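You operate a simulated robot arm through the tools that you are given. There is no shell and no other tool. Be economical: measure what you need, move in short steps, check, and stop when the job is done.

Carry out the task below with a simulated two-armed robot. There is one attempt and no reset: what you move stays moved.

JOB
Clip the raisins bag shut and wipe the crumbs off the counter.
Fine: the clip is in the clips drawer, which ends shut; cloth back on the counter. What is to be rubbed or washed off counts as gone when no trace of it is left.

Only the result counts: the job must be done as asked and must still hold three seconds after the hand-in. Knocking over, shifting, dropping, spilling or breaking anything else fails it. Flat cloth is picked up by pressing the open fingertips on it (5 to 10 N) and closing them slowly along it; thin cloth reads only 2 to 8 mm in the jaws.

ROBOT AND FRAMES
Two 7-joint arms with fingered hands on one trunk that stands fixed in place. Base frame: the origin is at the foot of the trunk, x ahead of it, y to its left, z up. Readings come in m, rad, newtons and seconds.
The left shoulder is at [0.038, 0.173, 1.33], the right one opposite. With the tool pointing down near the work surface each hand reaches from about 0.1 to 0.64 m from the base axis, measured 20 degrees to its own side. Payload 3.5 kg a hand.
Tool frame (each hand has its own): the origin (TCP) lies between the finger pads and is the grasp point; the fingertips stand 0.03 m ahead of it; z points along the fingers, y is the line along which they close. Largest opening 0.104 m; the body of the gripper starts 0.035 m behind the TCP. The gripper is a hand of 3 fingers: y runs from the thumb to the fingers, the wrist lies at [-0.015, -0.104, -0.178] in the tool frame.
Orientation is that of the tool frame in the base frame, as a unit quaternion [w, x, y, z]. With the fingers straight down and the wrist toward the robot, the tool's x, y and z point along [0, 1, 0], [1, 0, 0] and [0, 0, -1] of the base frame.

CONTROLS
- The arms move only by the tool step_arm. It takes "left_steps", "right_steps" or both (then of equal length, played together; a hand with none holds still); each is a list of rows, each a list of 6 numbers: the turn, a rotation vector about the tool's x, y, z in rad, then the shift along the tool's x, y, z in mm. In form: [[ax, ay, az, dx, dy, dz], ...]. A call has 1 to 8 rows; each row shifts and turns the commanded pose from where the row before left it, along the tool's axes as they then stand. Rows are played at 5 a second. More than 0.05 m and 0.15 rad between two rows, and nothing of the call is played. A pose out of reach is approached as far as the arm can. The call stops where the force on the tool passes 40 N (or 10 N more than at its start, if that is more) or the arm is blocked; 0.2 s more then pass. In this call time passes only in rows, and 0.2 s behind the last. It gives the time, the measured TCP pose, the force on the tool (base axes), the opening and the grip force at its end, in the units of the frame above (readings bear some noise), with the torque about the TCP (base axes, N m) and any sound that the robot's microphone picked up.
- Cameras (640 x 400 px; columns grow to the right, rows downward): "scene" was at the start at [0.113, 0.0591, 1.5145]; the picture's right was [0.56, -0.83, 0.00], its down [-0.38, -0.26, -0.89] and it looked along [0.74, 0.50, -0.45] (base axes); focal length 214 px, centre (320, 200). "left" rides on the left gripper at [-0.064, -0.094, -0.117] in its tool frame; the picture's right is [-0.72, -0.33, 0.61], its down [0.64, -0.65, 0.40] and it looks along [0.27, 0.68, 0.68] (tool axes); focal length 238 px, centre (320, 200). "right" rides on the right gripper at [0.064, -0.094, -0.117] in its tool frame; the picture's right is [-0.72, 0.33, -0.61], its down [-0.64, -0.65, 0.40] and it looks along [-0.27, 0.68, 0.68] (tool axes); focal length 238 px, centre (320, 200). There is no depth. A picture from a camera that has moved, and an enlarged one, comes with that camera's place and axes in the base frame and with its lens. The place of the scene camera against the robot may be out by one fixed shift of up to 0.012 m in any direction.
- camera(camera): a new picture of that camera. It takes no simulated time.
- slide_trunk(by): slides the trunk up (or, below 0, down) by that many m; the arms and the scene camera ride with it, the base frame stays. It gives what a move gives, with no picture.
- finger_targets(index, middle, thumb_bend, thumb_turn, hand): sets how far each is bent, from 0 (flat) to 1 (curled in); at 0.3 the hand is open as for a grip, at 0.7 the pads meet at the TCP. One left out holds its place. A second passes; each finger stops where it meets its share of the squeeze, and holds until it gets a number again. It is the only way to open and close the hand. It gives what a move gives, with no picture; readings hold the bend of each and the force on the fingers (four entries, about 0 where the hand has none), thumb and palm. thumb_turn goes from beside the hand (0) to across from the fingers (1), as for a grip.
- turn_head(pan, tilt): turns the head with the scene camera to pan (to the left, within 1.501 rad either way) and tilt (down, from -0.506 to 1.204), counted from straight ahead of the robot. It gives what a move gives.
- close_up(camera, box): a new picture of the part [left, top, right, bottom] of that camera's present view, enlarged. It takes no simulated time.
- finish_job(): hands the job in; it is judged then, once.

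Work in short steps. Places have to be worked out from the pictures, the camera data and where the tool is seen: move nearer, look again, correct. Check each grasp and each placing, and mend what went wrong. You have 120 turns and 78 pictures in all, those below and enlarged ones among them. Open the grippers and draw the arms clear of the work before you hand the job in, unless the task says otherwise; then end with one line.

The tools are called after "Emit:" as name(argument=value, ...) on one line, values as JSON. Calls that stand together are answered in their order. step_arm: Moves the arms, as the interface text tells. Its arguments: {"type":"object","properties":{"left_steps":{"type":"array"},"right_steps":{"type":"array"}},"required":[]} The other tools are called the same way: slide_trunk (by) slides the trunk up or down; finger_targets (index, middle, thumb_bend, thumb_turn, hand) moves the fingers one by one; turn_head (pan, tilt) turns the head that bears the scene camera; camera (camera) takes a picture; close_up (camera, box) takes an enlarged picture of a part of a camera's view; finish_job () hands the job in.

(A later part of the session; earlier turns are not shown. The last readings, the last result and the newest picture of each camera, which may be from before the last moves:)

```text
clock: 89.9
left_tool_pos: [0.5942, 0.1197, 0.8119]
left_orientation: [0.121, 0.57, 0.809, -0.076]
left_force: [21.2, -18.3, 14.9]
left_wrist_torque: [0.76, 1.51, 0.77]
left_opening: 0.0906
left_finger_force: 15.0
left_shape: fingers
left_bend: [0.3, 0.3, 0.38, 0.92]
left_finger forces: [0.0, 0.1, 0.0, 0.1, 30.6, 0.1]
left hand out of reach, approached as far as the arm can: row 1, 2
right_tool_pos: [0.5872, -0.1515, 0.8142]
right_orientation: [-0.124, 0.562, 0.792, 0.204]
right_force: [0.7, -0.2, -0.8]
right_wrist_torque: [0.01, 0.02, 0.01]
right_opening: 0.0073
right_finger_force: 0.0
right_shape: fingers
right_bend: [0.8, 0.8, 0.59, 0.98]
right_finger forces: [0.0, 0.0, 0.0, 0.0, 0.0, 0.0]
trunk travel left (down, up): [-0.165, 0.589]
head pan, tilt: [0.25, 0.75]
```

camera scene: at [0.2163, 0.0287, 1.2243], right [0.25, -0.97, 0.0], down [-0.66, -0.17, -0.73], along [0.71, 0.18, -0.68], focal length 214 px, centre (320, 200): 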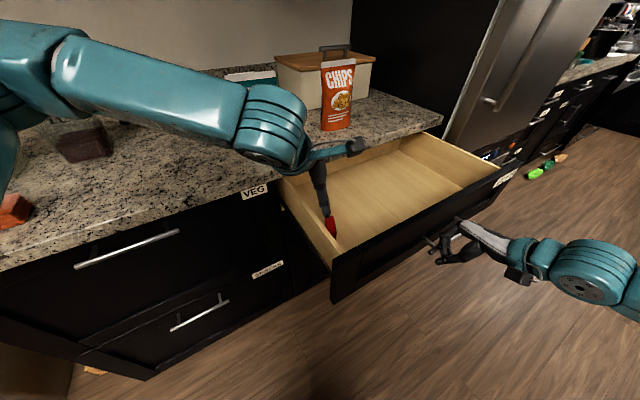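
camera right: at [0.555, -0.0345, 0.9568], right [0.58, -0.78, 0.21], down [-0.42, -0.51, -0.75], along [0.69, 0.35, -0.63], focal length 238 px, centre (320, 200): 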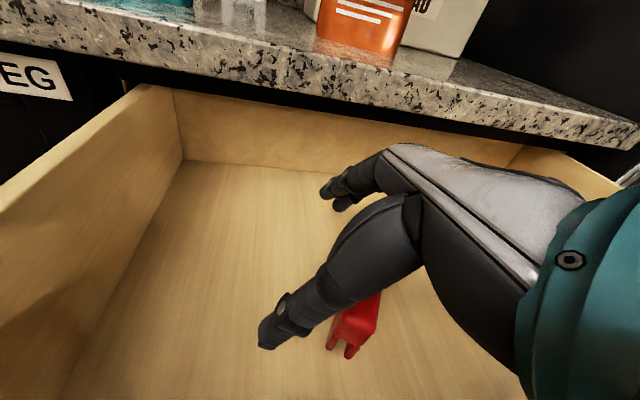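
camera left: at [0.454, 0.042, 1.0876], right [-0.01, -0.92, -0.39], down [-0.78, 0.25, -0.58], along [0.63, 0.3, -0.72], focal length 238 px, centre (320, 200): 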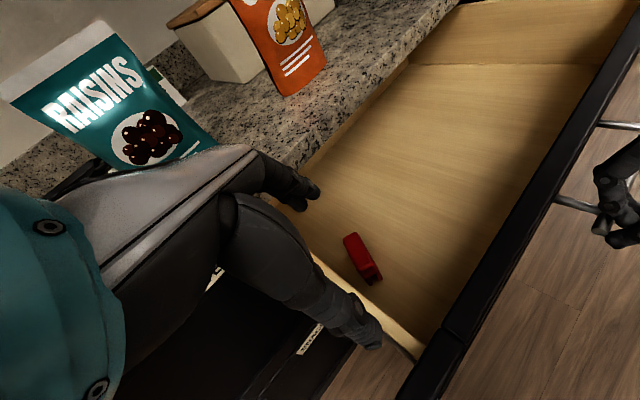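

The wall is simply too close for the left hand. The right hand works well there, so I'll have it re-grip the clip and set it mid-drawer. First: left hand out, right hand off the panel, up and open.

Emit:
step_arm(left_steps=[[0, 0, 0, -12.7, 0.5, -43], [0, 0, 0, -12.7, 0.5, -43], [0, 0, 0, -12.7, 0.5, -43], [0, 0, 0, 32, -15, -31], [0, 0, 0, 32, -15, -31], [0, 0, 0, 32, -15, -31], [0, 0, 0, 32, -15, -20], [0, 0, 0, 32, -15, 0]], right_steps=[[0, 0, 0, -14, -34.7, -14], [0, 0, 0, 16, 6.5, -35], [0, 0, 0, 16, 6.5, -35], [0, 0, 0, 16, 6.5, -35], [0, 0, 0, 16, 6.5, -35], [0, 0, 0, 0, 0, 0], [0, 0, 0, 0, 0, 0], [0, 0, 0, 0, 0, 0]])

Emit:
finger_targets(hand="right", index=0.3, middle=0.3, thumb_bend=0.3, thumb_turn=1.0)

Emit:
step_arm(right_steps=[[0, 0, 0, 32, 15.7, 26], [0, 0, 0, 32, 15.7, 26], [0, 0, 0, 32, 15.7, 26], [0, 0, 0, 32, 15.7, 26], [0, 0, 0, 32, 15.7, 26], [0, 0, 0, 32, 15.7, 26]])

Emit:
camera(camera="right")

```text
clock: 91.7
left_tool_pos: [0.4551, 0.2711, 1.0068]
left_orientation: [0.119, 0.57, 0.81, -0.076]
left_force: [-0.1, 0.2, 0.2]
left_wrist_torque: [-0.01, -0.02, 0.02]
left_opening: 0.093
left_finger_force: 0.1
left_shape: fingers
left_bend: [0.3, 0.3, 0.38, 0.97]
left_finger forces: [0.0, 0.0, 0.1, 0.0, 0.0, 0.0]
right_tool_pos: [0.5575, -0.1817, 0.9706]
right_orientation: [-0.124, 0.562, 0.792, 0.203]
right_force: [0.4, -0.1, 0.3]
right_wrist_torque: [0.03, -0.02, 0.0]
right_opening: 0.0071
right_finger_force: 0.0
right_shape: fingers
right_bend: [0.8, 0.8, 0.59, 0.98]
right_finger forces: [0.1, 0.1, 0.1, 0.1, 0.0, 0.0]
trunk travel left (down, up): [-0.165, 0.589]
head pan, tilt: [0.25, 0.75]
```

```text
clock: 92.7
left_tool_pos: [0.4557, 0.2723, 1.0068]
left_orientation: [0.119, 0.569, 0.81, -0.077]
left_force: [0.8, 0.3, -0.1]
left_wrist_torque: [-0.02, -0.01, 0.02]
left_opening: 0.0929
left_finger_force: 0.0
left_shape: fingers
left_bend: [0.3, 0.3, 0.38, 0.97]
left_finger forces: [0.1, 0.0, 0.0, 0.0, 0.1, 0.0]
right_tool_pos: [0.5576, -0.1814, 0.971]
right_orientation: [-0.123, 0.562, 0.792, 0.203]
right_force: [0.8, 0.1, -0.5]
right_wrist_torque: [0.02, -0.01, -0.02]
right_opening: 0.1025
right_finger_force: 0.0
right_shape: fingers
right_bend: [0.3, 0.3, 0.3, 0.98]
right_finger forces: [0.0, 0.1, 0.0, 0.0, 0.0, 0.0]
trunk travel left (down, up): [-0.165, 0.589]
head pan, tilt: [0.25, 0.75]
```

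```text
clock: 94.1
left_tool_pos: [0.4566, 0.2708, 1.0062]
left_orientation: [0.119, 0.57, 0.809, -0.077]
left_force: [0.3, -0.5, 0.0]
left_wrist_torque: [0.02, -0.03, 0.02]
left_opening: 0.0931
left_finger_force: 0.0
left_shape: fingers
left_bend: [0.3, 0.3, 0.38, 0.97]
left_finger forces: [0.0, 0.0, 0.0, 0.0, 0.1, 0.0]
right_tool_pos: [0.5868, 0.0798, 0.9313]
right_orientation: [-0.124, 0.562, 0.792, 0.204]
right_force: [-0.7, -0.5, -0.1]
right_wrist_torque: [0.01, -0.02, 0.03]
right_opening: 0.1029
right_finger_force: 0.1
right_shape: fingers
right_bend: [0.3, 0.3, 0.3, 0.98]
right_finger forces: [0.0, 0.0, 0.1, 0.1, 0.0, 0.1]
trunk travel left (down, up): [-0.165, 0.589]
head pan, tilt: [0.25, 0.75]
```

```text
11 pictures are left
camera right: at [0.4716, 0.0533, 1.0446], right [0.53, -0.79, 0.3], down [-0.38, -0.54, -0.75], along [0.76, 0.28, -0.59], focal length 238 px, centre (320, 200)
```

right: 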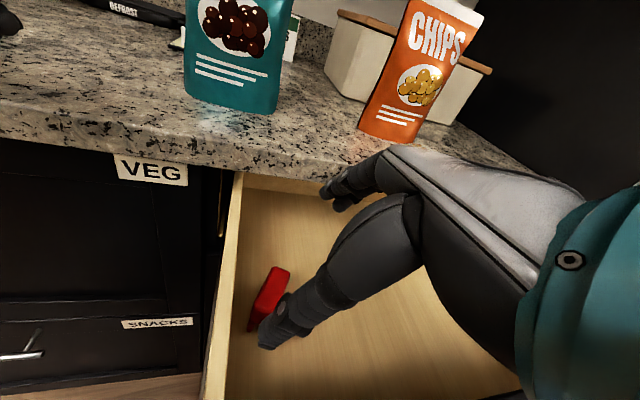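

The right hand is above the clip, which I place at (0.598, 0.114). I descend and close on its ends as before.

Emit:
step_arm(right_steps=[[0, 0, 0, -8.7, -1.4, 31.4], [0, 0, 0, -8.7, -1.4, 31.4], [0, 0, 0, -8.7, -1.4, 31.4], [0, 0, 0, -8.7, -1.4, 31.4]])

Emit:
finger_targets(hand="right", index=0.44, middle=0.44, thumb_bend=0.44)

Emit:
finger_targets(hand="right", index=0.52, middle=0.52, thumb_bend=0.52)

```text
clock: 95.2
left_tool_pos: [0.4574, 0.2719, 1.0047]
left_orientation: [0.119, 0.569, 0.81, -0.076]
left_force: [0.0, -0.4, -0.1]
left_wrist_torque: [-0.01, 0.03, -0.02]
left_opening: 0.0933
left_finger_force: 0.1
left_shape: fingers
left_bend: [0.3, 0.3, 0.38, 0.97]
left_finger forces: [0.0, 0.1, 0.0, 0.0, 0.0, 0.0]
right_tool_pos: [0.6046, 0.1072, 0.8112]
right_orientation: [-0.122, 0.56, 0.792, 0.211]
right_force: [-0.1, -0.5, -0.9]
right_wrist_torque: [0.02, 0.0, 0.02]
right_opening: 0.1029
right_finger_force: 0.1
right_shape: fingers
right_bend: [0.3, 0.3, 0.3, 0.98]
right_finger forces: [0.0, 0.0, 0.0, 0.0, 0.0, 0.0]
trunk travel left (down, up): [-0.165, 0.589]
head pan, tilt: [0.25, 0.75]
stopped in row 4 (right hand): the force on the tool passed its limit at 43 N (the readings are from after the stop); the commanded pose is now the measured one
```

```text
clock: 96.2
left_tool_pos: [0.4564, 0.2709, 1.0065]
left_orientation: [0.119, 0.569, 0.81, -0.077]
left_force: [0.1, 0.0, 0.6]
left_wrist_torque: [-0.03, 0.0, -0.01]
left_opening: 0.0928
left_finger_force: 0.0
left_shape: fingers
left_bend: [0.3, 0.3, 0.38, 0.97]
left_finger forces: [0.0, 0.0, 0.1, 0.1, 0.1, 0.0]
right_tool_pos: [0.6018, 0.107, 0.8121]
right_orientation: [-0.12, 0.56, 0.792, 0.211]
right_force: [-0.4, -0.8, 0.0]
right_wrist_torque: [-0.01, -0.01, 0.01]
right_opening: 0.0679
right_finger_force: 0.2
right_shape: fingers
right_bend: [0.44, 0.44, 0.44, 0.99]
right_finger forces: [0.0, 0.1, 0.1, 0.0, 0.1, 0.0]
trunk travel left (down, up): [-0.165, 0.589]
head pan, tilt: [0.25, 0.75]
```

```text
clock: 97.2
left_tool_pos: [0.4555, 0.2714, 1.0068]
left_orientation: [0.119, 0.569, 0.81, -0.077]
left_force: [0.1, 0.8, 0.3]
left_wrist_torque: [0.02, 0.0, 0.03]
left_opening: 0.0931
left_finger_force: 0.1
left_shape: fingers
left_bend: [0.3, 0.3, 0.38, 0.97]
left_finger forces: [0.0, 0.0, 0.0, 0.0, 0.0, 0.0]
right_tool_pos: [0.6017, 0.1069, 0.8133]
right_orientation: [-0.122, 0.559, 0.793, 0.21]
right_force: [1.0, -0.5, 1.1]
right_wrist_torque: [0.05, -0.06, 0.02]
right_opening: 0.0556
right_finger_force: 3.9
right_shape: fingers
right_bend: [0.5, 0.49, 0.48, 1.0]
right_finger forces: [1.6, 2.7, 0.0, 0.0, 3.8, 0.1]
trunk travel left (down, up): [-0.165, 0.589]
head pan, tilt: [0.25, 0.75]
```

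The clip is gripped again. I squeeze slightly more, lift it clear above counter height, and try to carry it left over the counter.

Emit:
finger_targets(hand="right", index=0.57, middle=0.57, thumb_bend=0.56)

Emit:
step_arm(right_steps=[[0, 0, 0, 16, 6.5, -34], [0, 0, 0, 16, 6.5, -34], [0, 0, 0, 16, 6.5, -34], [0, 0, 0, 16, 6.5, -34], [0, 0, 0, 16, 6.5, -34]])

Emit:
step_arm(right_steps=[[0, 0, 0, 38, 13, 21], [0, 0, 0, 38, 13, 21], [0, 0, 0, 38, 13, 21]])

```text
clock: 98.2
left_tool_pos: [0.4565, 0.2706, 1.0084]
left_orientation: [0.12, 0.569, 0.81, -0.076]
left_force: [0.1, 0.3, 0.1]
left_wrist_torque: [-0.03, 0.0, -0.03]
left_opening: 0.093
left_finger_force: 0.1
left_shape: fingers
left_bend: [0.3, 0.3, 0.38, 0.97]
left_finger forces: [0.0, 0.0, 0.0, 0.0, 0.1, 0.1]
right_tool_pos: [0.6021, 0.107, 0.8142]
right_orientation: [-0.121, 0.558, 0.793, 0.212]
right_force: [1.2, 0.1, 3.9]
right_wrist_torque: [0.05, -0.1, -0.02]
right_opening: 0.0534
right_finger_force: 8.1
right_shape: fingers
right_bend: [0.51, 0.51, 0.48, 1.0]
right_finger forces: [3.5, 5.1, 0.1, 0.1, 7.2, 0.1]
trunk travel left (down, up): [-0.165, 0.589]
head pan, tilt: [0.25, 0.75]
```

```text
clock: 99.3
left_tool_pos: [0.4554, 0.2718, 1.0073]
left_orientation: [0.12, 0.569, 0.81, -0.077]
left_force: [-0.3, -0.1, -0.1]
left_wrist_torque: [-0.03, 0.0, 0.04]
left_opening: 0.0932
left_finger_force: 0.0
left_shape: fingers
left_bend: [0.3, 0.3, 0.38, 0.97]
left_finger forces: [0.1, 0.0, 0.0, 0.0, 0.0, 0.0]
right_tool_pos: [0.5963, 0.103, 1.0053]
right_orientation: [-0.121, 0.559, 0.792, 0.211]
right_force: [-0.3, -1.0, -0.8]
right_wrist_torque: [0.02, -0.01, -0.03]
right_opening: 0.0487
right_finger_force: 6.3
right_shape: fingers
right_bend: [0.55, 0.51, 0.49, 1.0]
right_finger forces: [0.9, 5.5, 0.0, 0.1, 6.2, 0.0]
trunk travel left (down, up): [-0.165, 0.589]
head pan, tilt: [0.25, 0.75]
```

```text
clock: 100.2
left_tool_pos: [0.456, 0.2714, 1.0077]
left_orientation: [0.119, 0.569, 0.81, -0.077]
left_force: [0.9, 0.6, 0.2]
left_wrist_torque: [0.01, 0.0, 0.01]
left_opening: 0.0929
left_finger_force: 0.0
left_shape: fingers
left_bend: [0.3, 0.3, 0.38, 0.97]
left_finger forces: [0.0, 0.1, 0.0, 0.0, 0.0, 0.0]
right_tool_pos: [0.5969, 0.2406, 1.0066]
right_orientation: [-0.12, 0.56, 0.792, 0.212]
right_force: [-0.8, -0.3, -1.0]
right_wrist_torque: [-0.01, 0.02, 0.01]
right_opening: 0.0486
right_finger_force: 6.3
right_shape: fingers
right_bend: [0.55, 0.51, 0.49, 1.0]
right_finger forces: [1.0, 5.6, 0.0, 0.1, 6.1, 0.0]
trunk travel left (down, up): [-0.165, 0.589]
head pan, tilt: [0.25, 0.75]
```

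Surprisingly, the right arm reaches here with no limit, so it may be able to place the clip on the bag directly. I check the clip in the hand and the bag.

Emit:
turn_head(pan=0.5, tilt=0.4)

Emit:
camera(camera="scene")

Emit:
camera(camera="right")

```text
clock: 101.0
left_tool_pos: [0.4557, 0.2702, 1.0068]
left_orientation: [0.118, 0.569, 0.81, -0.076]
left_force: [-0.7, 0.2, -0.8]
left_wrist_torque: [-0.02, -0.03, -0.02]
left_opening: 0.0929
left_finger_force: 0.2
left_shape: fingers
left_bend: [0.3, 0.3, 0.38, 0.97]
left_finger forces: [0.0, 0.0, 0.0, 0.0, 0.0, 0.1]
right_tool_pos: [0.5964, 0.2401, 1.006]
right_orientation: [-0.121, 0.56, 0.792, 0.211]
right_force: [-0.4, 0.0, 0.2]
right_wrist_torque: [-0.03, 0.01, 0.0]
right_opening: 0.0484
right_finger_force: 6.2
right_shape: fingers
right_bend: [0.55, 0.51, 0.49, 1.0]
right_finger forces: [0.9, 5.7, 0.0, 0.0, 6.1, 0.0]
trunk travel left (down, up): [-0.165, 0.589]
head pan, tilt: [0.499, 0.4]
```

```text
10 pictures are left
camera scene: at [0.2164, 0.0519, 1.2556], right [0.48, -0.88, 0.0], down [-0.34, -0.19, -0.92], along [0.81, 0.44, -0.39], focal length 214 px, centre (320, 200)
```

scene: 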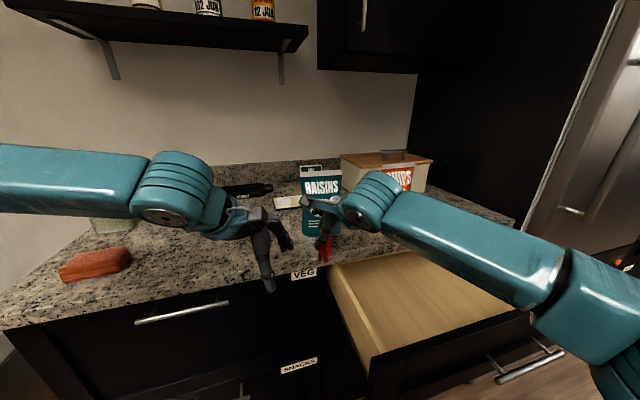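

```text
9 pictures are left
camera right: at [0.4796, 0.2118, 1.1181], right [0.53, -0.8, 0.3], down [-0.37, -0.53, -0.76], along [0.76, 0.29, -0.58], focal length 238 px, centre (320, 200)
```

right: 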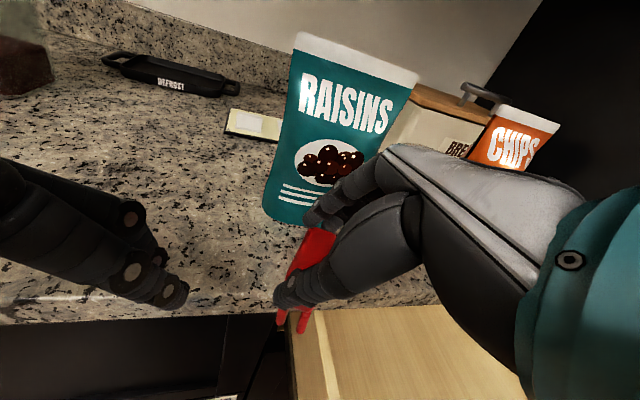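

The clip is still well held; the bag's top edge works out as running from (0.682, 0.360) to (0.754, 0.267) at z≈1.104, heading −52°, which only the left hand can serve. I move the left hand away and set the clip on the counter at about (0.55, 0.345).

Emit:
step_arm(left_steps=[[0, 0, 0, 27, -13, -39], [0, 0, 0, 27, -13, -39], [0, 0, 0, 27, -13, -39], [0, 0, 0, 27, -13, -39], [0, 0, 0, 27, -13, -39], [0, 0, 0, 0, 0, 0]], right_steps=[[0, 0, 0, 0, 0, 0], [0, 0, 0, 0, 0, 0], [0, 0, 0, 32, -5.7, 16.4], [0, 0, 0, 32, -5.7, 16.4], [0, 0, 0, 32, -5.7, 16.4], [0, 0, 0, -6, -2.5, 13]])

```text
clock: 102.4
left_tool_pos: [0.3221, 0.4194, 1.1585]
left_orientation: [0.123, 0.57, 0.809, -0.072]
left_force: [1.4, 0.4, -0.4]
left_wrist_torque: [-0.03, 0.07, -0.01]
left_opening: 0.0931
left_finger_force: 0.1
left_shape: fingers
left_bend: [0.3, 0.3, 0.38, 0.97]
left_finger forces: [0.0, 0.0, 0.1, 0.0, 0.0, 0.1]
right_tool_pos: [0.5686, 0.2959, 0.9958]
right_orientation: [-0.12, 0.556, 0.793, 0.22]
right_force: [-6.6, 2.8, 37.0]
right_wrist_torque: [0.92, -0.52, 0.27]
right_opening: 0.0491
right_finger_force: 20.2
right_shape: fingers
right_bend: [0.53, 0.5, 0.51, 0.99]
right_finger forces: [28.8, 5.6, 0.0, 0.0, 7.2, 0.0]
right hand out of reach, approached as far as the arm can: row 4, 5
trunk travel left (down, up): [-0.165, 0.589]
head pan, tilt: [0.499, 0.4]
```

Contact with 37 N already at z≈0.996, so the clip must be tilted in the grip. I raise 10 mm and look closely.

Emit:
step_arm(right_steps=[[0, 0, 0, 5, 2, -11]])

Emit:
close_up(camera="right", box=[220, 160, 420, 360])

```text
clock: 102.8
left_tool_pos: [0.3271, 0.4221, 1.1536]
left_orientation: [0.119, 0.57, 0.81, -0.075]
left_force: [-0.1, 1.0, 0.1]
left_wrist_torque: [0.03, 0.02, -0.04]
left_opening: 0.0932
left_finger_force: 0.0
left_shape: fingers
left_bend: [0.3, 0.3, 0.38, 0.97]
left_finger forces: [0.1, 0.1, 0.0, 0.0, 0.0, 0.0]
right_tool_pos: [0.57, 0.2929, 0.9986]
right_orientation: [-0.121, 0.559, 0.792, 0.211]
right_force: [-2.4, 2.6, 12.3]
right_wrist_torque: [0.47, -0.15, 0.15]
right_opening: 0.0488
right_finger_force: 14.5
right_shape: fingers
right_bend: [0.53, 0.51, 0.51, 0.99]
right_finger forces: [15.6, 6.2, 0.1, 0.1, 6.7, 0.1]
trunk travel left (down, up): [-0.165, 0.589]
head pan, tilt: [0.499, 0.4]
```

```text
2.00 times, centred on (320, 260) of right
camera zoom: at [0.4539, 0.2661, 1.1111], right [0.53, -0.8, 0.3], down [-0.37, -0.53, -0.76], along [0.76, 0.29, -0.58], focal length 477 px, centre (320, 80)
```

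zoom: 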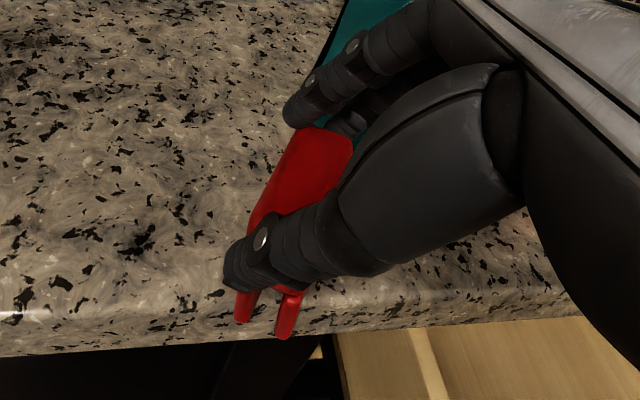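

I can't fully tell the tilt, but a clip set down fully on the counter should settle on its legs. I lift, move 30 mm forward so that the whole clip is over the counter, and lower in small steps.

Emit:
step_arm(right_steps=[[0, 0, 0, 2.5, 34, -25.6], [0, 0, 0, -4.2, -2, 8.9], [0, 0, 0, -4.2, -2, 8.9], [0, 0, 0, -4.2, -2, 8.9]])

```text
clock: 103.8
left_tool_pos: [0.3275, 0.4221, 1.154]
left_orientation: [0.12, 0.569, 0.81, -0.076]
left_force: [0.4, 0.1, 0.0]
left_wrist_torque: [0.03, 0.01, -0.03]
left_opening: 0.0931
left_finger_force: 0.0
left_shape: fingers
left_bend: [0.3, 0.3, 0.38, 0.97]
left_finger forces: [0.1, 0.1, 0.0, 0.0, 0.0, 0.0]
right_tool_pos: [0.608, 0.2737, 1.005]
right_orientation: [-0.121, 0.56, 0.792, 0.212]
right_force: [-0.7, -1.1, -0.2]
right_wrist_torque: [-0.01, 0.03, -0.01]
right_opening: 0.0482
right_finger_force: 7.5
right_shape: fingers
right_bend: [0.55, 0.51, 0.5, 1.0]
right_finger forces: [1.9, 6.0, 0.0, 0.1, 6.5, 0.0]
right hand out of reach, approached as far as the arm can: row 1
trunk travel left (down, up): [-0.165, 0.589]
head pan, tilt: [0.499, 0.4]
```

No contact yet at z=1.005. I keep lowering slowly.

Emit:
step_arm(right_steps=[[0, 0, 0, -2.1, -1, 4.5], [0, 0, 0, -2.1, -1, 4.5]])

Emit:
step_arm(right_steps=[[0, 0, 0, -2.1, -1, 4.5]])

Emit:
close_up(camera="scene", box=[260, 170, 400, 257])

```text
clock: 104.4
left_tool_pos: [0.3244, 0.4205, 1.1554]
left_orientation: [0.12, 0.569, 0.81, -0.076]
left_force: [0.8, 0.3, -0.8]
left_wrist_torque: [0.01, -0.03, -0.01]
left_opening: 0.0933
left_finger_force: 0.0
left_shape: fingers
left_bend: [0.3, 0.3, 0.38, 0.97]
left_finger forces: [0.0, 0.1, 0.0, 0.0, 0.1, 0.0]
right_tool_pos: [0.608, 0.2749, 0.9977]
right_orientation: [-0.12, 0.558, 0.793, 0.214]
right_force: [-1.7, 1.7, 12.4]
right_wrist_torque: [0.27, -0.21, 0.05]
right_opening: 0.0479
right_finger_force: 11.0
right_shape: fingers
right_bend: [0.55, 0.51, 0.5, 1.0]
right_finger forces: [8.9, 5.8, 0.1, 0.0, 7.3, 0.0]
trunk travel left (down, up): [-0.165, 0.589]
head pan, tilt: [0.499, 0.4]
```

```text
clock: 104.8
left_tool_pos: [0.3261, 0.4207, 1.1563]
left_orientation: [0.121, 0.569, 0.81, -0.075]
left_force: [0.3, -0.4, -1.1]
left_wrist_torque: [-0.01, 0.01, -0.01]
left_opening: 0.0929
left_finger_force: 0.0
left_shape: fingers
left_bend: [0.3, 0.3, 0.38, 0.97]
left_finger forces: [0.0, 0.0, 0.0, 0.0, 0.0, 0.1]
right_tool_pos: [0.6064, 0.2762, 0.9945]
right_orientation: [-0.121, 0.557, 0.792, 0.216]
right_force: [-2.2, 6.2, 26.0]
right_wrist_torque: [0.69, -0.44, 0.25]
right_opening: 0.0487
right_finger_force: 15.9
right_shape: fingers
right_bend: [0.53, 0.5, 0.51, 0.99]
right_finger forces: [18.9, 6.8, 0.0, 0.1, 6.0, 0.0]
trunk travel left (down, up): [-0.165, 0.589]
head pan, tilt: [0.499, 0.4]
```

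```text
4.57 times, centred on (330, 214) of scene
camera zoom: at [0.2134, 0.0518, 1.2566], right [0.48, -0.88, 0.0], down [-0.34, -0.19, -0.92], along [0.81, 0.44, -0.39], focal length 980 px, centre (274, 138)
```

zoom: 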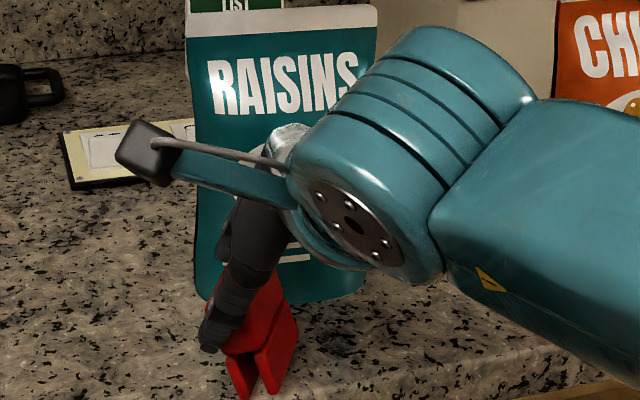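

The clip is visibly tilted ~20° about its long axis in the grip. I lift a little and counter-roll the hand by about 0.3 rad to stand it upright before setting down.

Emit:
step_arm(right_steps=[[0, 0, 0, 8, 4, -18], [0, -0.1, 0, 0, 0, 0], [0, -0.1, 0, 0, 0, 0], [0, -0.1, 0, 0, 0, 0]])

```text
clock: 105.8
left_tool_pos: [0.3277, 0.4221, 1.1537]
left_orientation: [0.12, 0.569, 0.81, -0.076]
left_force: [-0.4, 0.9, -0.2]
left_wrist_torque: [0.01, 0.02, 0.01]
left_opening: 0.093
left_finger_force: 0.0
left_shape: fingers
left_bend: [0.3, 0.3, 0.38, 0.97]
left_finger forces: [0.1, 0.0, 0.0, 0.0, 0.0, 0.1]
right_tool_pos: [0.6252, 0.235, 1.019]
right_orientation: [-0.02, 0.583, 0.8, 0.139]
right_force: [0.0, 0.5, -0.3]
right_wrist_torque: [0.02, 0.0, 0.0]
right_opening: 0.0481
right_finger_force: 7.9
right_shape: fingers
right_bend: [0.54, 0.51, 0.5, 1.0]
right_finger forces: [2.4, 5.9, 0.0, 0.0, 6.5, 0.0]
right hand out of reach, approached as far as the arm can: row 2, 3, 4
trunk travel left (down, up): [-0.165, 0.589]
head pan, tilt: [0.499, 0.4]
```

Roll was corrected by about 14°. I shift 30 mm forward onto the counter and lower until light contact.

Emit:
step_arm(right_steps=[[0, 0, 0, -11.5, 26, 13.5], [0, 0, 0, -1.55, -1.6, 7.7], [0, 0, 0, -1.55, -1.6, 7.7]])

Emit:
step_arm(right_steps=[[0, 0, 0, -0.8, -0.8, 4]])

```text
clock: 106.6
left_tool_pos: [0.3276, 0.4208, 1.1542]
left_orientation: [0.119, 0.57, 0.809, -0.077]
left_force: [-0.1, -0.2, 0.4]
left_wrist_torque: [-0.01, 0.01, -0.02]
left_opening: 0.093
left_finger_force: 0.0
left_shape: fingers
left_bend: [0.3, 0.3, 0.38, 0.97]
left_finger forces: [0.0, 0.0, 0.0, 0.0, 0.1, 0.0]
right_tool_pos: [0.6431, 0.225, 0.9835]
right_orientation: [-0.021, 0.582, 0.801, 0.139]
right_force: [0.2, 0.2, 1.9]
right_wrist_torque: [-0.01, -0.03, 0.0]
right_opening: 0.0464
right_finger_force: 6.5
right_shape: fingers
right_bend: [0.55, 0.51, 0.5, 1.0]
right_finger forces: [0.5, 5.7, 0.0, 0.0, 5.9, 0.0]
right hand out of reach, approached as far as the arm can: row 1
trunk travel left (down, up): [-0.165, 0.589]
head pan, tilt: [0.499, 0.4]
```

```text
clock: 107.0
left_tool_pos: [0.3275, 0.4208, 1.1545]
left_orientation: [0.12, 0.57, 0.81, -0.076]
left_force: [0.2, 0.3, -0.5]
left_wrist_torque: [-0.04, 0.02, 0.02]
left_opening: 0.0933
left_finger_force: 0.1
left_shape: fingers
left_bend: [0.3, 0.3, 0.38, 0.97]
left_finger forces: [0.1, 0.0, 0.0, 0.1, 0.1, 0.0]
right_tool_pos: [0.6442, 0.2261, 0.9789]
right_orientation: [-0.022, 0.581, 0.801, 0.14]
right_force: [-0.6, -0.1, 0.2]
right_wrist_torque: [-0.01, -0.02, -0.01]
right_opening: 0.046
right_finger_force: 6.1
right_shape: fingers
right_bend: [0.56, 0.51, 0.5, 1.0]
right_finger forces: [0.2, 5.7, 0.0, 0.0, 5.6, 0.1]
trunk travel left (down, up): [-0.165, 0.589]
head pan, tilt: [0.499, 0.4]
```

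Contact is light. I check how the clip stands before releasing.

Emit:
close_up(camera="scene", box=[280, 170, 400, 245])

```text
5.33 times, centred on (340, 208) of scene
camera zoom: at [0.2163, 0.0521, 1.2557], right [0.48, -0.88, 0.0], down [-0.34, -0.19, -0.92], along [0.81, 0.44, -0.39], focal length 1144 px, centre (213, 160)
```

zoom: 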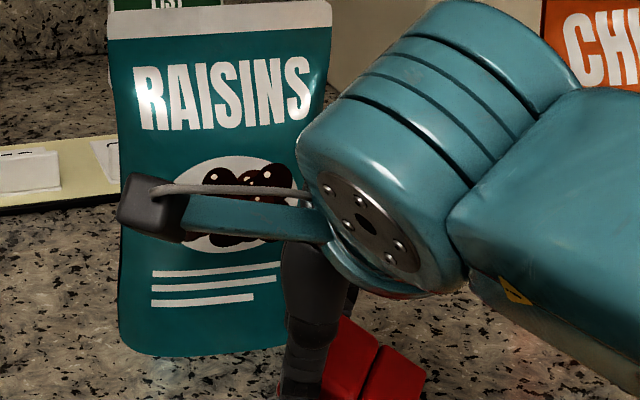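

The clip has pivoted about the finger axis so its legs now point to the right. Rolling the hand by about +70° (fingers pointing left, wrist to the right – the easy direction) will bring the legs down again. I lift and roll.

Emit:
step_arm(right_steps=[[0, 0, 0, 8, 8, -38], [0, 0, 0, 8, 8, -38], [0, 0.14, 0, 0, 0, 0], [0, 0.14, 0, 0, 0, 0], [0, 0.14, 0, 0, 0, 0], [0, 0.14, 0, 0, 0, 0], [0, 0.14, 0, 0, 0, 0], [0, 0.14, 0, 0, 0, 0]])

Emit:
step_arm(right_steps=[[0, 0.14, 0, 0, 0, 0], [0, 0.14, 0, 0, 0, 0]])

Emit:
close_up(camera="scene", box=[260, 120, 400, 207])

```text
clock: 108.8
left_tool_pos: [0.3267, 0.4203, 1.1551]
left_orientation: [0.118, 0.57, 0.81, -0.076]
left_force: [0.7, 0.5, -0.4]
left_wrist_torque: [-0.03, 0.02, -0.01]
left_opening: 0.0931
left_finger_force: 0.0
left_shape: fingers
left_bend: [0.3, 0.3, 0.38, 0.97]
left_finger forces: [0.0, 0.0, 0.1, 0.0, 0.1, 0.0]
right_tool_pos: [0.6466, 0.2197, 1.0303]
right_orientation: [-0.346, 0.474, 0.722, 0.366]
right_force: [0.2, -0.7, -0.2]
right_wrist_torque: [-0.04, 0.01, -0.01]
right_opening: 0.0456
right_finger_force: 6.0
right_shape: fingers
right_bend: [0.56, 0.51, 0.5, 1.0]
right_finger forces: [0.7, 5.7, 0.0, 0.0, 5.7, 0.0]
right hand out of reach, approached as far as the arm can: row 2
trunk travel left (down, up): [-0.165, 0.589]
head pan, tilt: [0.499, 0.4]
```

```text
clock: 109.4
left_tool_pos: [0.3274, 0.4219, 1.1539]
left_orientation: [0.12, 0.569, 0.81, -0.077]
left_force: [0.5, 0.3, 0.2]
left_wrist_torque: [-0.02, 0.0, 0.0]
left_opening: 0.0932
left_finger_force: 0.1
left_shape: fingers
left_bend: [0.3, 0.3, 0.38, 0.97]
left_finger forces: [0.1, 0.1, 0.0, 0.0, 0.1, 0.1]
right_tool_pos: [0.6466, 0.2197, 1.0296]
right_orientation: [-0.444, 0.418, 0.667, 0.428]
right_force: [0.8, -0.2, -0.2]
right_wrist_torque: [-0.01, 0.03, -0.01]
right_opening: 0.0459
right_finger_force: 5.9
right_shape: fingers
right_bend: [0.56, 0.51, 0.5, 1.0]
right_finger forces: [0.5, 5.9, 0.1, 0.0, 5.8, 0.0]
trunk travel left (down, up): [-0.165, 0.589]
head pan, tilt: [0.499, 0.4]
```

```text
4.57 times, centred on (330, 164) of scene
camera zoom: at [0.2166, 0.0521, 1.2556], right [0.48, -0.88, 0.0], down [-0.34, -0.19, -0.92], along [0.81, 0.44, -0.39], focal length 980 px, centre (274, 367)
```

zoom: 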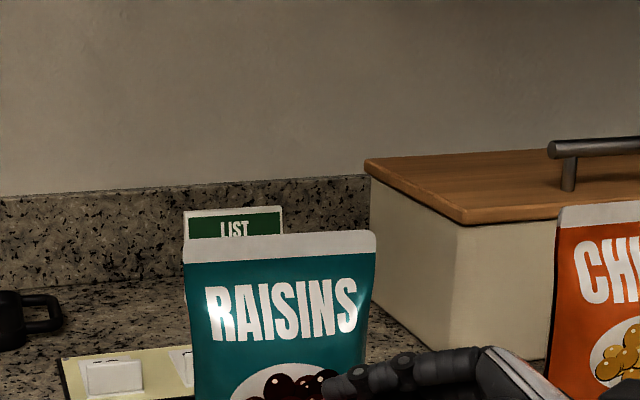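

That box was too high (but it pins the bag top near z≈1.095). I look at the clip itself.

Emit:
close_up(camera="scene", box=[270, 160, 430, 260])

```text
4.00 times, centred on (350, 210) of scene
camera zoom: at [0.2166, 0.0521, 1.2556], right [0.48, -0.88, 0.0], down [-0.34, -0.19, -0.92], along [0.81, 0.44, -0.39], focal length 858 px, centre (200, 160)
```

zoom: 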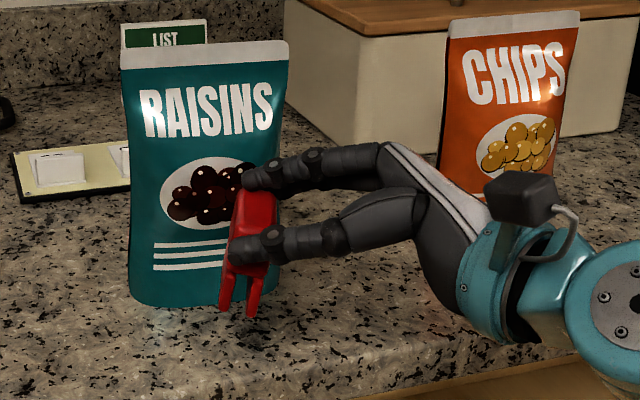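

Now the clip hangs upright with its legs down. I move it over a free spot on the counter at about (0.62, 0.28) and lower it.

Emit:
step_arm(right_steps=[[0, 0, 0, -0.8, -6, 34], [0, 0, 0, -0.8, -6, 34], [0, 0, 0, -9.5, -2, 2.4], [0, 0, 0, -9.5, -2, 2.4]])

Emit:
step_arm(right_steps=[[0, 0, 0, -4.75, -1, 1.2], [0, 0, 0, -4.75, -1, 1.2]])

```text
clock: 110.4
left_tool_pos: [0.3276, 0.4223, 1.1538]
left_orientation: [0.118, 0.57, 0.81, -0.076]
left_force: [-0.3, 0.1, -0.5]
left_wrist_torque: [0.0, -0.01, -0.03]
left_opening: 0.0932
left_finger_force: 0.2
left_shape: fingers
left_bend: [0.3, 0.3, 0.38, 0.97]
left_finger forces: [0.0, 0.0, 0.0, 0.1, 0.0, 0.0]
right_tool_pos: [0.6204, 0.2805, 0.9907]
right_orientation: [-0.443, 0.419, 0.668, 0.427]
right_force: [0.3, 0.1, -0.6]
right_wrist_torque: [-0.01, -0.01, -0.02]
right_opening: 0.046
right_finger_force: 6.5
right_shape: fingers
right_bend: [0.56, 0.51, 0.5, 1.0]
right_finger forces: [0.5, 5.9, 0.0, 0.0, 5.8, 0.0]
trunk travel left (down, up): [-0.165, 0.589]
head pan, tilt: [0.499, 0.4]
```

```text
clock: 111.0
left_tool_pos: [0.3278, 0.4202, 1.1552]
left_orientation: [0.12, 0.57, 0.81, -0.076]
left_force: [-0.6, -1.0, 0.4]
left_wrist_torque: [-0.02, 0.04, -0.03]
left_opening: 0.0931
left_finger_force: 0.0
left_shape: fingers
left_bend: [0.3, 0.3, 0.38, 0.97]
left_finger forces: [0.1, 0.1, 0.0, 0.0, 0.0, 0.0]
right_tool_pos: [0.618, 0.2789, 0.9821]
right_orientation: [-0.444, 0.418, 0.667, 0.429]
right_force: [1.1, 1.4, 7.8]
right_wrist_torque: [0.25, -0.09, -0.03]
right_opening: 0.0457
right_finger_force: 7.5
right_shape: fingers
right_bend: [0.55, 0.5, 0.51, 0.99]
right_finger forces: [3.4, 6.8, 0.0, 0.1, 5.2, 0.1]
trunk travel left (down, up): [-0.165, 0.589]
head pan, tilt: [0.499, 0.4]
```

Light contact (8 N). I release by opening moderately, then retract the hand straight back along its pointing direction.

Emit:
finger_targets(hand="right", index=0.37, middle=0.37, thumb_bend=0.35)

Emit:
step_arm(right_steps=[[0, 0, 0, 0, 0, -25], [0, 0, 0, 0, 0, -35], [0, 0, 0, 0, 0, -35], [0, 0, 0, 20, 0, -35], [0, 0, 0, 30, 0, -35], [0, 0, 0, 0, -20, -40], [0, 0, 0, 0, -20, -40]], left_steps=[[0, 0, 0.142, 0, 0, 0], [0, 0, 0.142, 0, 0, 0], [0, 0, 0.142, 0, 0, 0], [0, 0, 0.142, 0, 0, 0], [0, 0, 0.142, 0, 0, 0], [0, 0, 0.142, 0, 0, 0], [0, 0, 0.142, 0, 0, 0]])

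Emit:
camera(camera="scene")

```text
clock: 112.0
left_tool_pos: [0.3273, 0.4207, 1.1544]
left_orientation: [0.12, 0.57, 0.81, -0.076]
left_force: [0.1, -0.3, -0.4]
left_wrist_torque: [0.04, -0.02, 0.03]
left_opening: 0.0928
left_finger_force: 0.1
left_shape: fingers
left_bend: [0.3, 0.3, 0.38, 0.97]
left_finger forces: [0.1, 0.0, 0.0, 0.1, 0.0, 0.0]
right_tool_pos: [0.6184, 0.2783, 0.9797]
right_orientation: [-0.443, 0.418, 0.668, 0.427]
right_force: [0.1, -1.1, -0.2]
right_wrist_torque: [0.0, 0.03, 0.01]
right_opening: 0.0878
right_finger_force: 0.6
right_shape: fingers
right_bend: [0.37, 0.37, 0.35, 0.98]
right_finger forces: [0.0, 0.4, 0.1, 0.0, 0.0, 0.0]
trunk travel left (down, up): [-0.165, 0.589]
head pan, tilt: [0.499, 0.4]
```

```text
clock: 113.6
left_tool_pos: [0.331, 0.4205, 1.156]
left_orientation: [0.141, 0.887, 0.439, -0.008]
left_force: [1.1, -0.8, -0.3]
left_wrist_torque: [-0.01, 0.01, -0.01]
left_opening: 0.0934
left_finger_force: 0.1
left_shape: fingers
left_bend: [0.3, 0.3, 0.38, 0.97]
left_finger forces: [0.0, 0.0, 0.0, 0.0, 0.0, 0.0]
right_tool_pos: [0.6257, 0.0462, 1.0783]
right_orientation: [-0.443, 0.419, 0.668, 0.427]
right_force: [-0.1, -0.8, -0.7]
right_wrist_torque: [0.0, 0.03, -0.01]
right_opening: 0.0879
right_finger_force: 0.1
right_shape: fingers
right_bend: [0.37, 0.37, 0.35, 0.98]
right_finger forces: [0.0, 0.0, 0.1, 0.0, 0.0, 0.0]
trunk travel left (down, up): [-0.165, 0.589]
head pan, tilt: [0.499, 0.4]
```

```text
3 pictures are left
camera scene: at [0.2162, 0.0518, 1.2557], right [0.48, -0.88, 0.0], down [-0.34, -0.19, -0.92], along [0.81, 0.44, -0.39], focal length 214 px, centre (320, 200)
```

scene: 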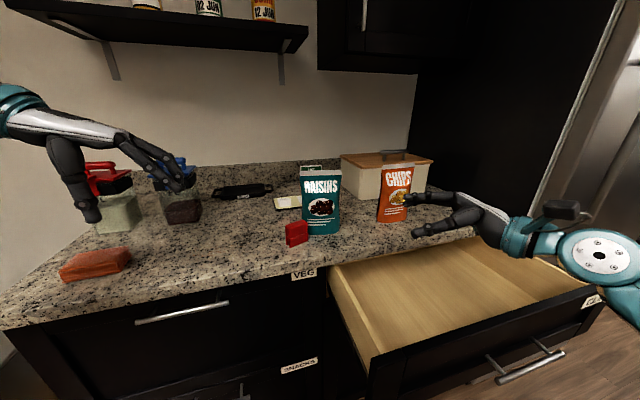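

The clip stands upright on the counter, now showing its broad side, i.e. nearly parallel to the bag – good for a direct side grasp. I bring the left hand (vertical, heading 38°) over it.

Emit:
step_arm(left_steps=[[0.0118, 0.0281, -0.1305, 0, 0, 0], [0.0118, 0.0281, -0.1305, 0, 0, 0], [0.0118, 0.0281, -0.1305, 0, 0, 0], [0.0118, 0.0281, -0.1305, 0, 0, 0], [0.0118, 0.0281, -0.1305, 0, 0, 0], [0.0118, 0.0281, -0.1305, 0, 0, 0], [0.0118, 0.0281, -0.1305, 0, 0, 0], [0.0118, 0.0281, -0.1305, 0, 0, 0]])

Emit:
finger_targets(hand="left", index=0.3, middle=0.3, thumb_bend=0.3, thumb_turn=1.0)

Emit:
step_arm(left_steps=[[0.0118, 0.0281, -0.1305, 0, 0, 0], [0.0118, 0.0281, -0.1305, 0, 0, 0], [0, 0, 0, -34, 19, 10], [0, 0, 0, -34, 19, 10], [0, 0, 0, -34, 19, 10], [0, 0, 0, -34, 19, 10], [0, 0, 0, -34, 19, 10]])

```text
clock: 115.4
left_tool_pos: [0.328, 0.4246, 1.1522]
left_orientation: [0.059, 0.598, 0.799, 0.001]
left_force: [3.3, -0.8, -4.0]
left_wrist_torque: [-0.02, 0.28, -0.01]
left_opening: 0.0931
left_finger_force: 0.1
left_shape: fingers
left_bend: [0.3, 0.3, 0.38, 0.97]
left_finger forces: [0.0, 0.0, 0.0, 0.1, 0.1, 0.0]
left hand out of reach, approached as far as the arm can: row 7, 8
right_tool_pos: [0.6237, 0.0461, 1.0789]
right_orientation: [-0.443, 0.418, 0.668, 0.427]
right_force: [-0.5, 0.2, 0.6]
right_wrist_torque: [-0.05, -0.04, -0.02]
right_opening: 0.0876
right_finger_force: 0.0
right_shape: fingers
right_bend: [0.37, 0.37, 0.35, 0.98]
right_finger forces: [0.0, 0.0, 0.0, 0.0, 0.0, 0.0]
trunk travel left (down, up): [-0.165, 0.589]
head pan, tilt: [0.499, 0.4]
```

```text
clock: 116.4
left_tool_pos: [0.3313, 0.4272, 1.1446]
left_orientation: [0.047, 0.598, 0.8, -0.008]
left_force: [-0.1, -0.4, 0.2]
left_wrist_torque: [-0.01, 0.02, -0.06]
left_opening: 0.1028
left_finger_force: 0.1
left_shape: fingers
left_bend: [0.3, 0.3, 0.3, 0.98]
left_finger forces: [0.1, 0.1, 0.0, 0.0, 0.1, 0.0]
right_tool_pos: [0.6247, 0.0462, 1.0765]
right_orientation: [-0.443, 0.418, 0.668, 0.427]
right_force: [0.2, 0.7, -0.5]
right_wrist_torque: [0.03, -0.01, 0.02]
right_opening: 0.0881
right_finger_force: 0.1
right_shape: fingers
right_bend: [0.37, 0.37, 0.35, 0.98]
right_finger forces: [0.0, 0.1, 0.0, 0.0, 0.0, 0.0]
trunk travel left (down, up): [-0.165, 0.589]
head pan, tilt: [0.499, 0.4]
```

```text
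clock: 118.0
left_tool_pos: [0.4425, 0.3528, 1.0453]
left_orientation: [0.01, 0.472, 0.882, -0.003]
left_force: [0.8, 0.6, 0.1]
left_wrist_torque: [0.02, 0.0, -0.02]
left_opening: 0.103
left_finger_force: 0.0
left_shape: fingers
left_bend: [0.3, 0.3, 0.3, 0.97]
left_finger forces: [0.0, 0.0, 0.0, 0.1, 0.0, 0.1]
left hand out of reach, approached as far as the arm can: row 1, 2, 3, 4
right_tool_pos: [0.6247, 0.0467, 1.0776]
right_orientation: [-0.444, 0.419, 0.668, 0.427]
right_force: [-0.7, 0.3, 0.5]
right_wrist_torque: [0.0, 0.02, -0.02]
right_opening: 0.0877
right_finger_force: 0.1
right_shape: fingers
right_bend: [0.37, 0.37, 0.35, 0.98]
right_finger forces: [0.1, 0.1, 0.1, 0.1, 0.0, 0.0]
trunk travel left (down, up): [-0.165, 0.589]
head pan, tilt: [0.499, 0.4]
```

The left hand is vertical with heading ≈34°, about 0.15 m short of the clip; from here its camera should see the clip clearly, so I spend one picture.

Emit:
close_up(camera="left", box=[300, 50, 540, 200])

```text
2.67 times, centred on (420, 125) of left
camera zoom: at [0.3966, 0.2484, 1.1643], right [0.14, -0.79, -0.6], down [-0.89, 0.16, -0.42], along [0.43, 0.59, -0.68], focal length 636 px, centre (53, 400)
```

zoom: 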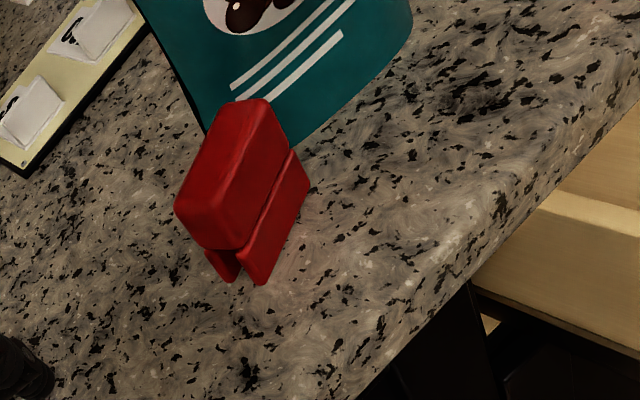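

From this picture the clip's centre is (0.627, 0.341), heading −24°, with its far end right beside the bag's corner. I'll side-grasp it with heading ≈64°, slightly off-centre away from the bag; first turn and move above it.

Emit:
finger_targets(hand="left", index=0.4, middle=0.4, thumb_bend=0.4)

Emit:
step_arm(left_steps=[[0, 0, -0.132, 0, 0, -10], [0, 0, -0.132, -10, 0, 0], [0, 0, -0.132, -15, 0, 0], [0, 0, -0.132, -15, 0, 0], [0, 0, 0, -30, 17, 0], [0, 0, 0, -30, 17, 0], [0, 0, 0, -30, 17, 0], [0, 0, 0, -29, 17, 0]])

```text
clock: 119.0
left_tool_pos: [0.4408, 0.3528, 1.0443]
left_orientation: [0.009, 0.473, 0.881, -0.005]
left_force: [0.1, -0.5, 0.4]
left_wrist_torque: [0.0, 0.01, -0.01]
left_opening: 0.0784
left_finger_force: 0.1
left_shape: fingers
left_bend: [0.4, 0.4, 0.4, 0.99]
left_finger forces: [0.0, 0.0, 0.1, 0.0, 0.0, 0.0]
right_tool_pos: [0.6246, 0.0462, 1.0769]
right_orientation: [-0.443, 0.418, 0.668, 0.427]
right_force: [-0.3, -0.8, -0.3]
right_wrist_torque: [-0.01, -0.03, 0.03]
right_opening: 0.0877
right_finger_force: 0.0
right_shape: fingers
right_bend: [0.37, 0.37, 0.35, 0.98]
right_finger forces: [0.1, 0.0, 0.1, 0.1, 0.0, 0.0]
trunk travel left (down, up): [-0.165, 0.589]
head pan, tilt: [0.499, 0.4]
```

```text
clock: 120.8
left_tool_pos: [0.6056, 0.3354, 1.0577]
left_orientation: [0.007, 0.226, 0.974, -0.007]
left_force: [-0.7, 0.0, 0.1]
left_wrist_torque: [-0.04, 0.0, -0.02]
left_opening: 0.0785
left_finger_force: 0.1
left_shape: fingers
left_bend: [0.4, 0.4, 0.4, 0.99]
left_finger forces: [0.0, 0.1, 0.0, 0.0, 0.0, 0.0]
right_tool_pos: [0.6254, 0.0475, 1.0761]
right_orientation: [-0.443, 0.418, 0.668, 0.427]
right_force: [0.3, 0.3, -0.7]
right_wrist_torque: [0.01, 0.01, 0.06]
right_opening: 0.0875
right_finger_force: 0.1
right_shape: fingers
right_bend: [0.37, 0.37, 0.35, 0.98]
right_finger forces: [0.0, 0.1, 0.0, 0.0, 0.0, 0.1]
trunk travel left (down, up): [-0.165, 0.589]
head pan, tilt: [0.499, 0.4]
```

Pose is as wanted. I shift the last centimetre, descend to grasp height and close gently.

Emit:
step_arm(left_steps=[[0, 0, 0, -2.5, 7, 20], [0, 0, 0, -2.2, 7, 30], [0, 0, 0, 0, 0, 35]])

Emit:
finger_targets(hand="left", index=0.52, middle=0.52, thumb_bend=0.52)

Emit:
finger_targets(hand="left", index=0.62, middle=0.62, thumb_bend=0.62)

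```text
clock: 121.6
left_tool_pos: [0.6173, 0.3446, 0.9717]
left_orientation: [0.009, 0.226, 0.974, -0.007]
left_force: [-0.7, 0.5, -0.5]
left_wrist_torque: [0.03, -0.02, 0.01]
left_opening: 0.0788
left_finger_force: 0.0
left_shape: fingers
left_bend: [0.4, 0.4, 0.4, 0.99]
left_finger forces: [0.0, 0.0, 0.1, 0.1, 0.1, 0.0]
right_tool_pos: [0.6259, 0.0464, 1.0764]
right_orientation: [-0.443, 0.418, 0.668, 0.427]
right_force: [0.2, -0.5, 0.2]
right_wrist_torque: [-0.01, 0.0, 0.02]
right_opening: 0.0877
right_finger_force: 0.0
right_shape: fingers
right_bend: [0.37, 0.37, 0.35, 0.98]
right_finger forces: [0.0, 0.0, 0.0, 0.1, 0.0, 0.0]
trunk travel left (down, up): [-0.165, 0.589]
head pan, tilt: [0.499, 0.4]
```

```text
clock: 122.6
left_tool_pos: [0.6172, 0.3458, 0.9729]
left_orientation: [0.008, 0.226, 0.974, -0.006]
left_force: [0.7, 0.5, -0.1]
left_wrist_torque: [0.01, -0.02, 0.02]
left_opening: 0.0474
left_finger_force: 0.1
left_shape: fingers
left_bend: [0.52, 0.52, 0.52, 1.0]
left_finger forces: [0.1, 0.1, 0.0, 0.1, 0.0, 0.0]
right_tool_pos: [0.6254, 0.047, 1.0766]
right_orientation: [-0.443, 0.418, 0.669, 0.427]
right_force: [-0.2, -0.5, 0.1]
right_wrist_torque: [0.0, 0.02, 0.0]
right_opening: 0.0877
right_finger_force: 0.0
right_shape: fingers
right_bend: [0.37, 0.37, 0.35, 0.98]
right_finger forces: [0.1, 0.0, 0.0, 0.0, 0.1, 0.1]
trunk travel left (down, up): [-0.165, 0.589]
head pan, tilt: [0.499, 0.4]
```

```text
clock: 123.6
left_tool_pos: [0.618, 0.3453, 0.9712]
left_orientation: [0.008, 0.225, 0.974, -0.007]
left_force: [0.2, -0.4, -0.2]
left_wrist_torque: [0.0, 0.0, -0.01]
left_opening: 0.0244
left_finger_force: 1.6
left_shape: fingers
left_bend: [0.61, 0.61, 0.61, 1.0]
left_finger forces: [0.8, 0.8, 0.1, 0.0, 1.5, 0.0]
right_tool_pos: [0.6249, 0.0457, 1.0784]
right_orientation: [-0.444, 0.418, 0.668, 0.427]
right_force: [1.2, 0.1, 0.3]
right_wrist_torque: [-0.02, -0.01, 0.01]
right_opening: 0.0876
right_finger_force: 0.1
right_shape: fingers
right_bend: [0.37, 0.37, 0.35, 0.98]
right_finger forces: [0.0, 0.1, 0.0, 0.1, 0.1, 0.0]
trunk travel left (down, up): [-0.165, 0.589]
head pan, tilt: [0.499, 0.4]
```

A clean symmetric grasp on the clip body (opening 24 mm). I firm it up and lift straight up, then turn to heading ≈36° for the bag.

Emit:
finger_targets(hand="left", index=0.67, middle=0.67, thumb_bend=0.67)

Emit:
step_arm(left_steps=[[0, 0, 0, 0, 0, -30], [0, 0, 0, 0, 0, -40], [0, 0, 0, 0, 0, -40], [0, 0, 0, 0, 0, -40], [0, 0, 0, 0, 0, -40], [0, 0, 0, 0, 0, -30]])

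Emit:
step_arm(left_steps=[[0, 0, 0.12, 0, 0, 0], [0, 0, 0.12, 0, 0, 0], [0, 0, 0.12, 0, 0, 0], [0, 0, 0.12, 0, 0, 0]])

```text
clock: 124.6
left_tool_pos: [0.6177, 0.3446, 0.9735]
left_orientation: [0.008, 0.225, 0.974, -0.007]
left_force: [0.0, 0.2, -0.4]
left_wrist_torque: [-0.04, -0.04, -0.03]
left_opening: 0.0223
left_finger_force: 5.8
left_shape: fingers
left_bend: [0.63, 0.64, 0.61, 1.0]
left_finger forces: [3.2, 3.2, 0.0, 0.0, 6.4, 0.0]
right_tool_pos: [0.6252, 0.0457, 1.0769]
right_orientation: [-0.444, 0.418, 0.668, 0.427]
right_force: [-0.5, 0.0, 0.1]
right_wrist_torque: [0.0, -0.01, -0.03]
right_opening: 0.0875
right_finger_force: 0.1
right_shape: fingers
right_bend: [0.37, 0.37, 0.35, 0.98]
right_finger forces: [0.1, 0.0, 0.0, 0.1, 0.0, 0.0]
trunk travel left (down, up): [-0.165, 0.589]
head pan, tilt: [0.499, 0.4]
```

```text
clock: 126.0
left_tool_pos: [0.6024, 0.3582, 1.1899]
left_orientation: [0.007, 0.225, 0.974, -0.006]
left_force: [-0.3, 0.6, 0.8]
left_wrist_torque: [0.01, -0.03, 0.02]
left_opening: 0.0226
left_finger_force: 6.0
left_shape: fingers
left_bend: [0.63, 0.64, 0.61, 1.0]
left_finger forces: [3.3, 3.2, 0.0, 0.0, 6.4, 0.1]
left hand out of reach, approached as far as the arm can: row 6
right_tool_pos: [0.6243, 0.0461, 1.079]
right_orientation: [-0.444, 0.418, 0.668, 0.427]
right_force: [-0.4, 1.3, -0.3]
right_wrist_torque: [-0.01, -0.04, -0.03]
right_opening: 0.0876
right_finger_force: 0.1
right_shape: fingers
right_bend: [0.37, 0.37, 0.35, 0.98]
right_finger forces: [0.1, 0.0, 0.0, 0.1, 0.1, 0.0]
trunk travel left (down, up): [-0.165, 0.589]
head pan, tilt: [0.499, 0.4]
```

```text
clock: 127.0
left_tool_pos: [0.6049, 0.3599, 1.1877]
left_orientation: [0.009, 0.451, 0.892, -0.004]
left_force: [0.2, 0.0, 0.5]
left_wrist_torque: [0.02, -0.01, 0.0]
left_opening: 0.0226
left_finger_force: 6.6
left_shape: fingers
left_bend: [0.63, 0.64, 0.61, 1.0]
left_finger forces: [3.2, 3.2, 0.0, 0.0, 6.3, 0.0]
right_tool_pos: [0.625, 0.0456, 1.0766]
right_orientation: [-0.443, 0.419, 0.667, 0.427]
right_force: [1.4, -0.2, 0.6]
right_wrist_torque: [0.02, 0.0, -0.01]
right_opening: 0.0874
right_finger_force: 0.0
right_shape: fingers
right_bend: [0.37, 0.37, 0.35, 0.98]
right_finger forces: [0.0, 0.0, 0.1, 0.0, 0.1, 0.0]
trunk travel left (down, up): [-0.165, 0.589]
head pan, tilt: [0.499, 0.4]
```

Grip is steady, heading 36.4° (clip axis −54°). I move over the bag's top centre, keeping about 2 cm above its edge.

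Emit:
step_arm(left_steps=[[0, 0, 0, -23, 16, 0], [0, 0, 0, -23, 16, 0], [0, 0, 0, -23, 16, 0], [0, 0, 0, -22, 15, 0]])

```text
clock: 128.0
left_tool_pos: [0.6486, 0.3451, 1.1886]
left_orientation: [0.009, 0.451, 0.893, -0.005]
left_force: [0.4, 0.1, 0.0]
left_wrist_torque: [0.01, 0.02, 0.02]
left_opening: 0.0224
left_finger_force: 6.8
left_shape: fingers
left_bend: [0.63, 0.64, 0.61, 1.0]
left_finger forces: [3.2, 3.1, 0.0, 0.0, 6.3, 0.0]
left hand out of reach, approached as far as the arm can: row 2, 3, 4
right_tool_pos: [0.626, 0.0464, 1.0783]
right_orientation: [-0.443, 0.419, 0.668, 0.426]
right_force: [0.0, 0.0, 0.1]
right_wrist_torque: [0.01, 0.01, -0.01]
right_opening: 0.0877
right_finger_force: 0.1
right_shape: fingers
right_bend: [0.37, 0.37, 0.35, 0.98]
right_finger forces: [0.1, 0.0, 0.1, 0.0, 0.1, 0.0]
trunk travel left (down, up): [-0.165, 0.589]
head pan, tilt: [0.499, 0.4]
```

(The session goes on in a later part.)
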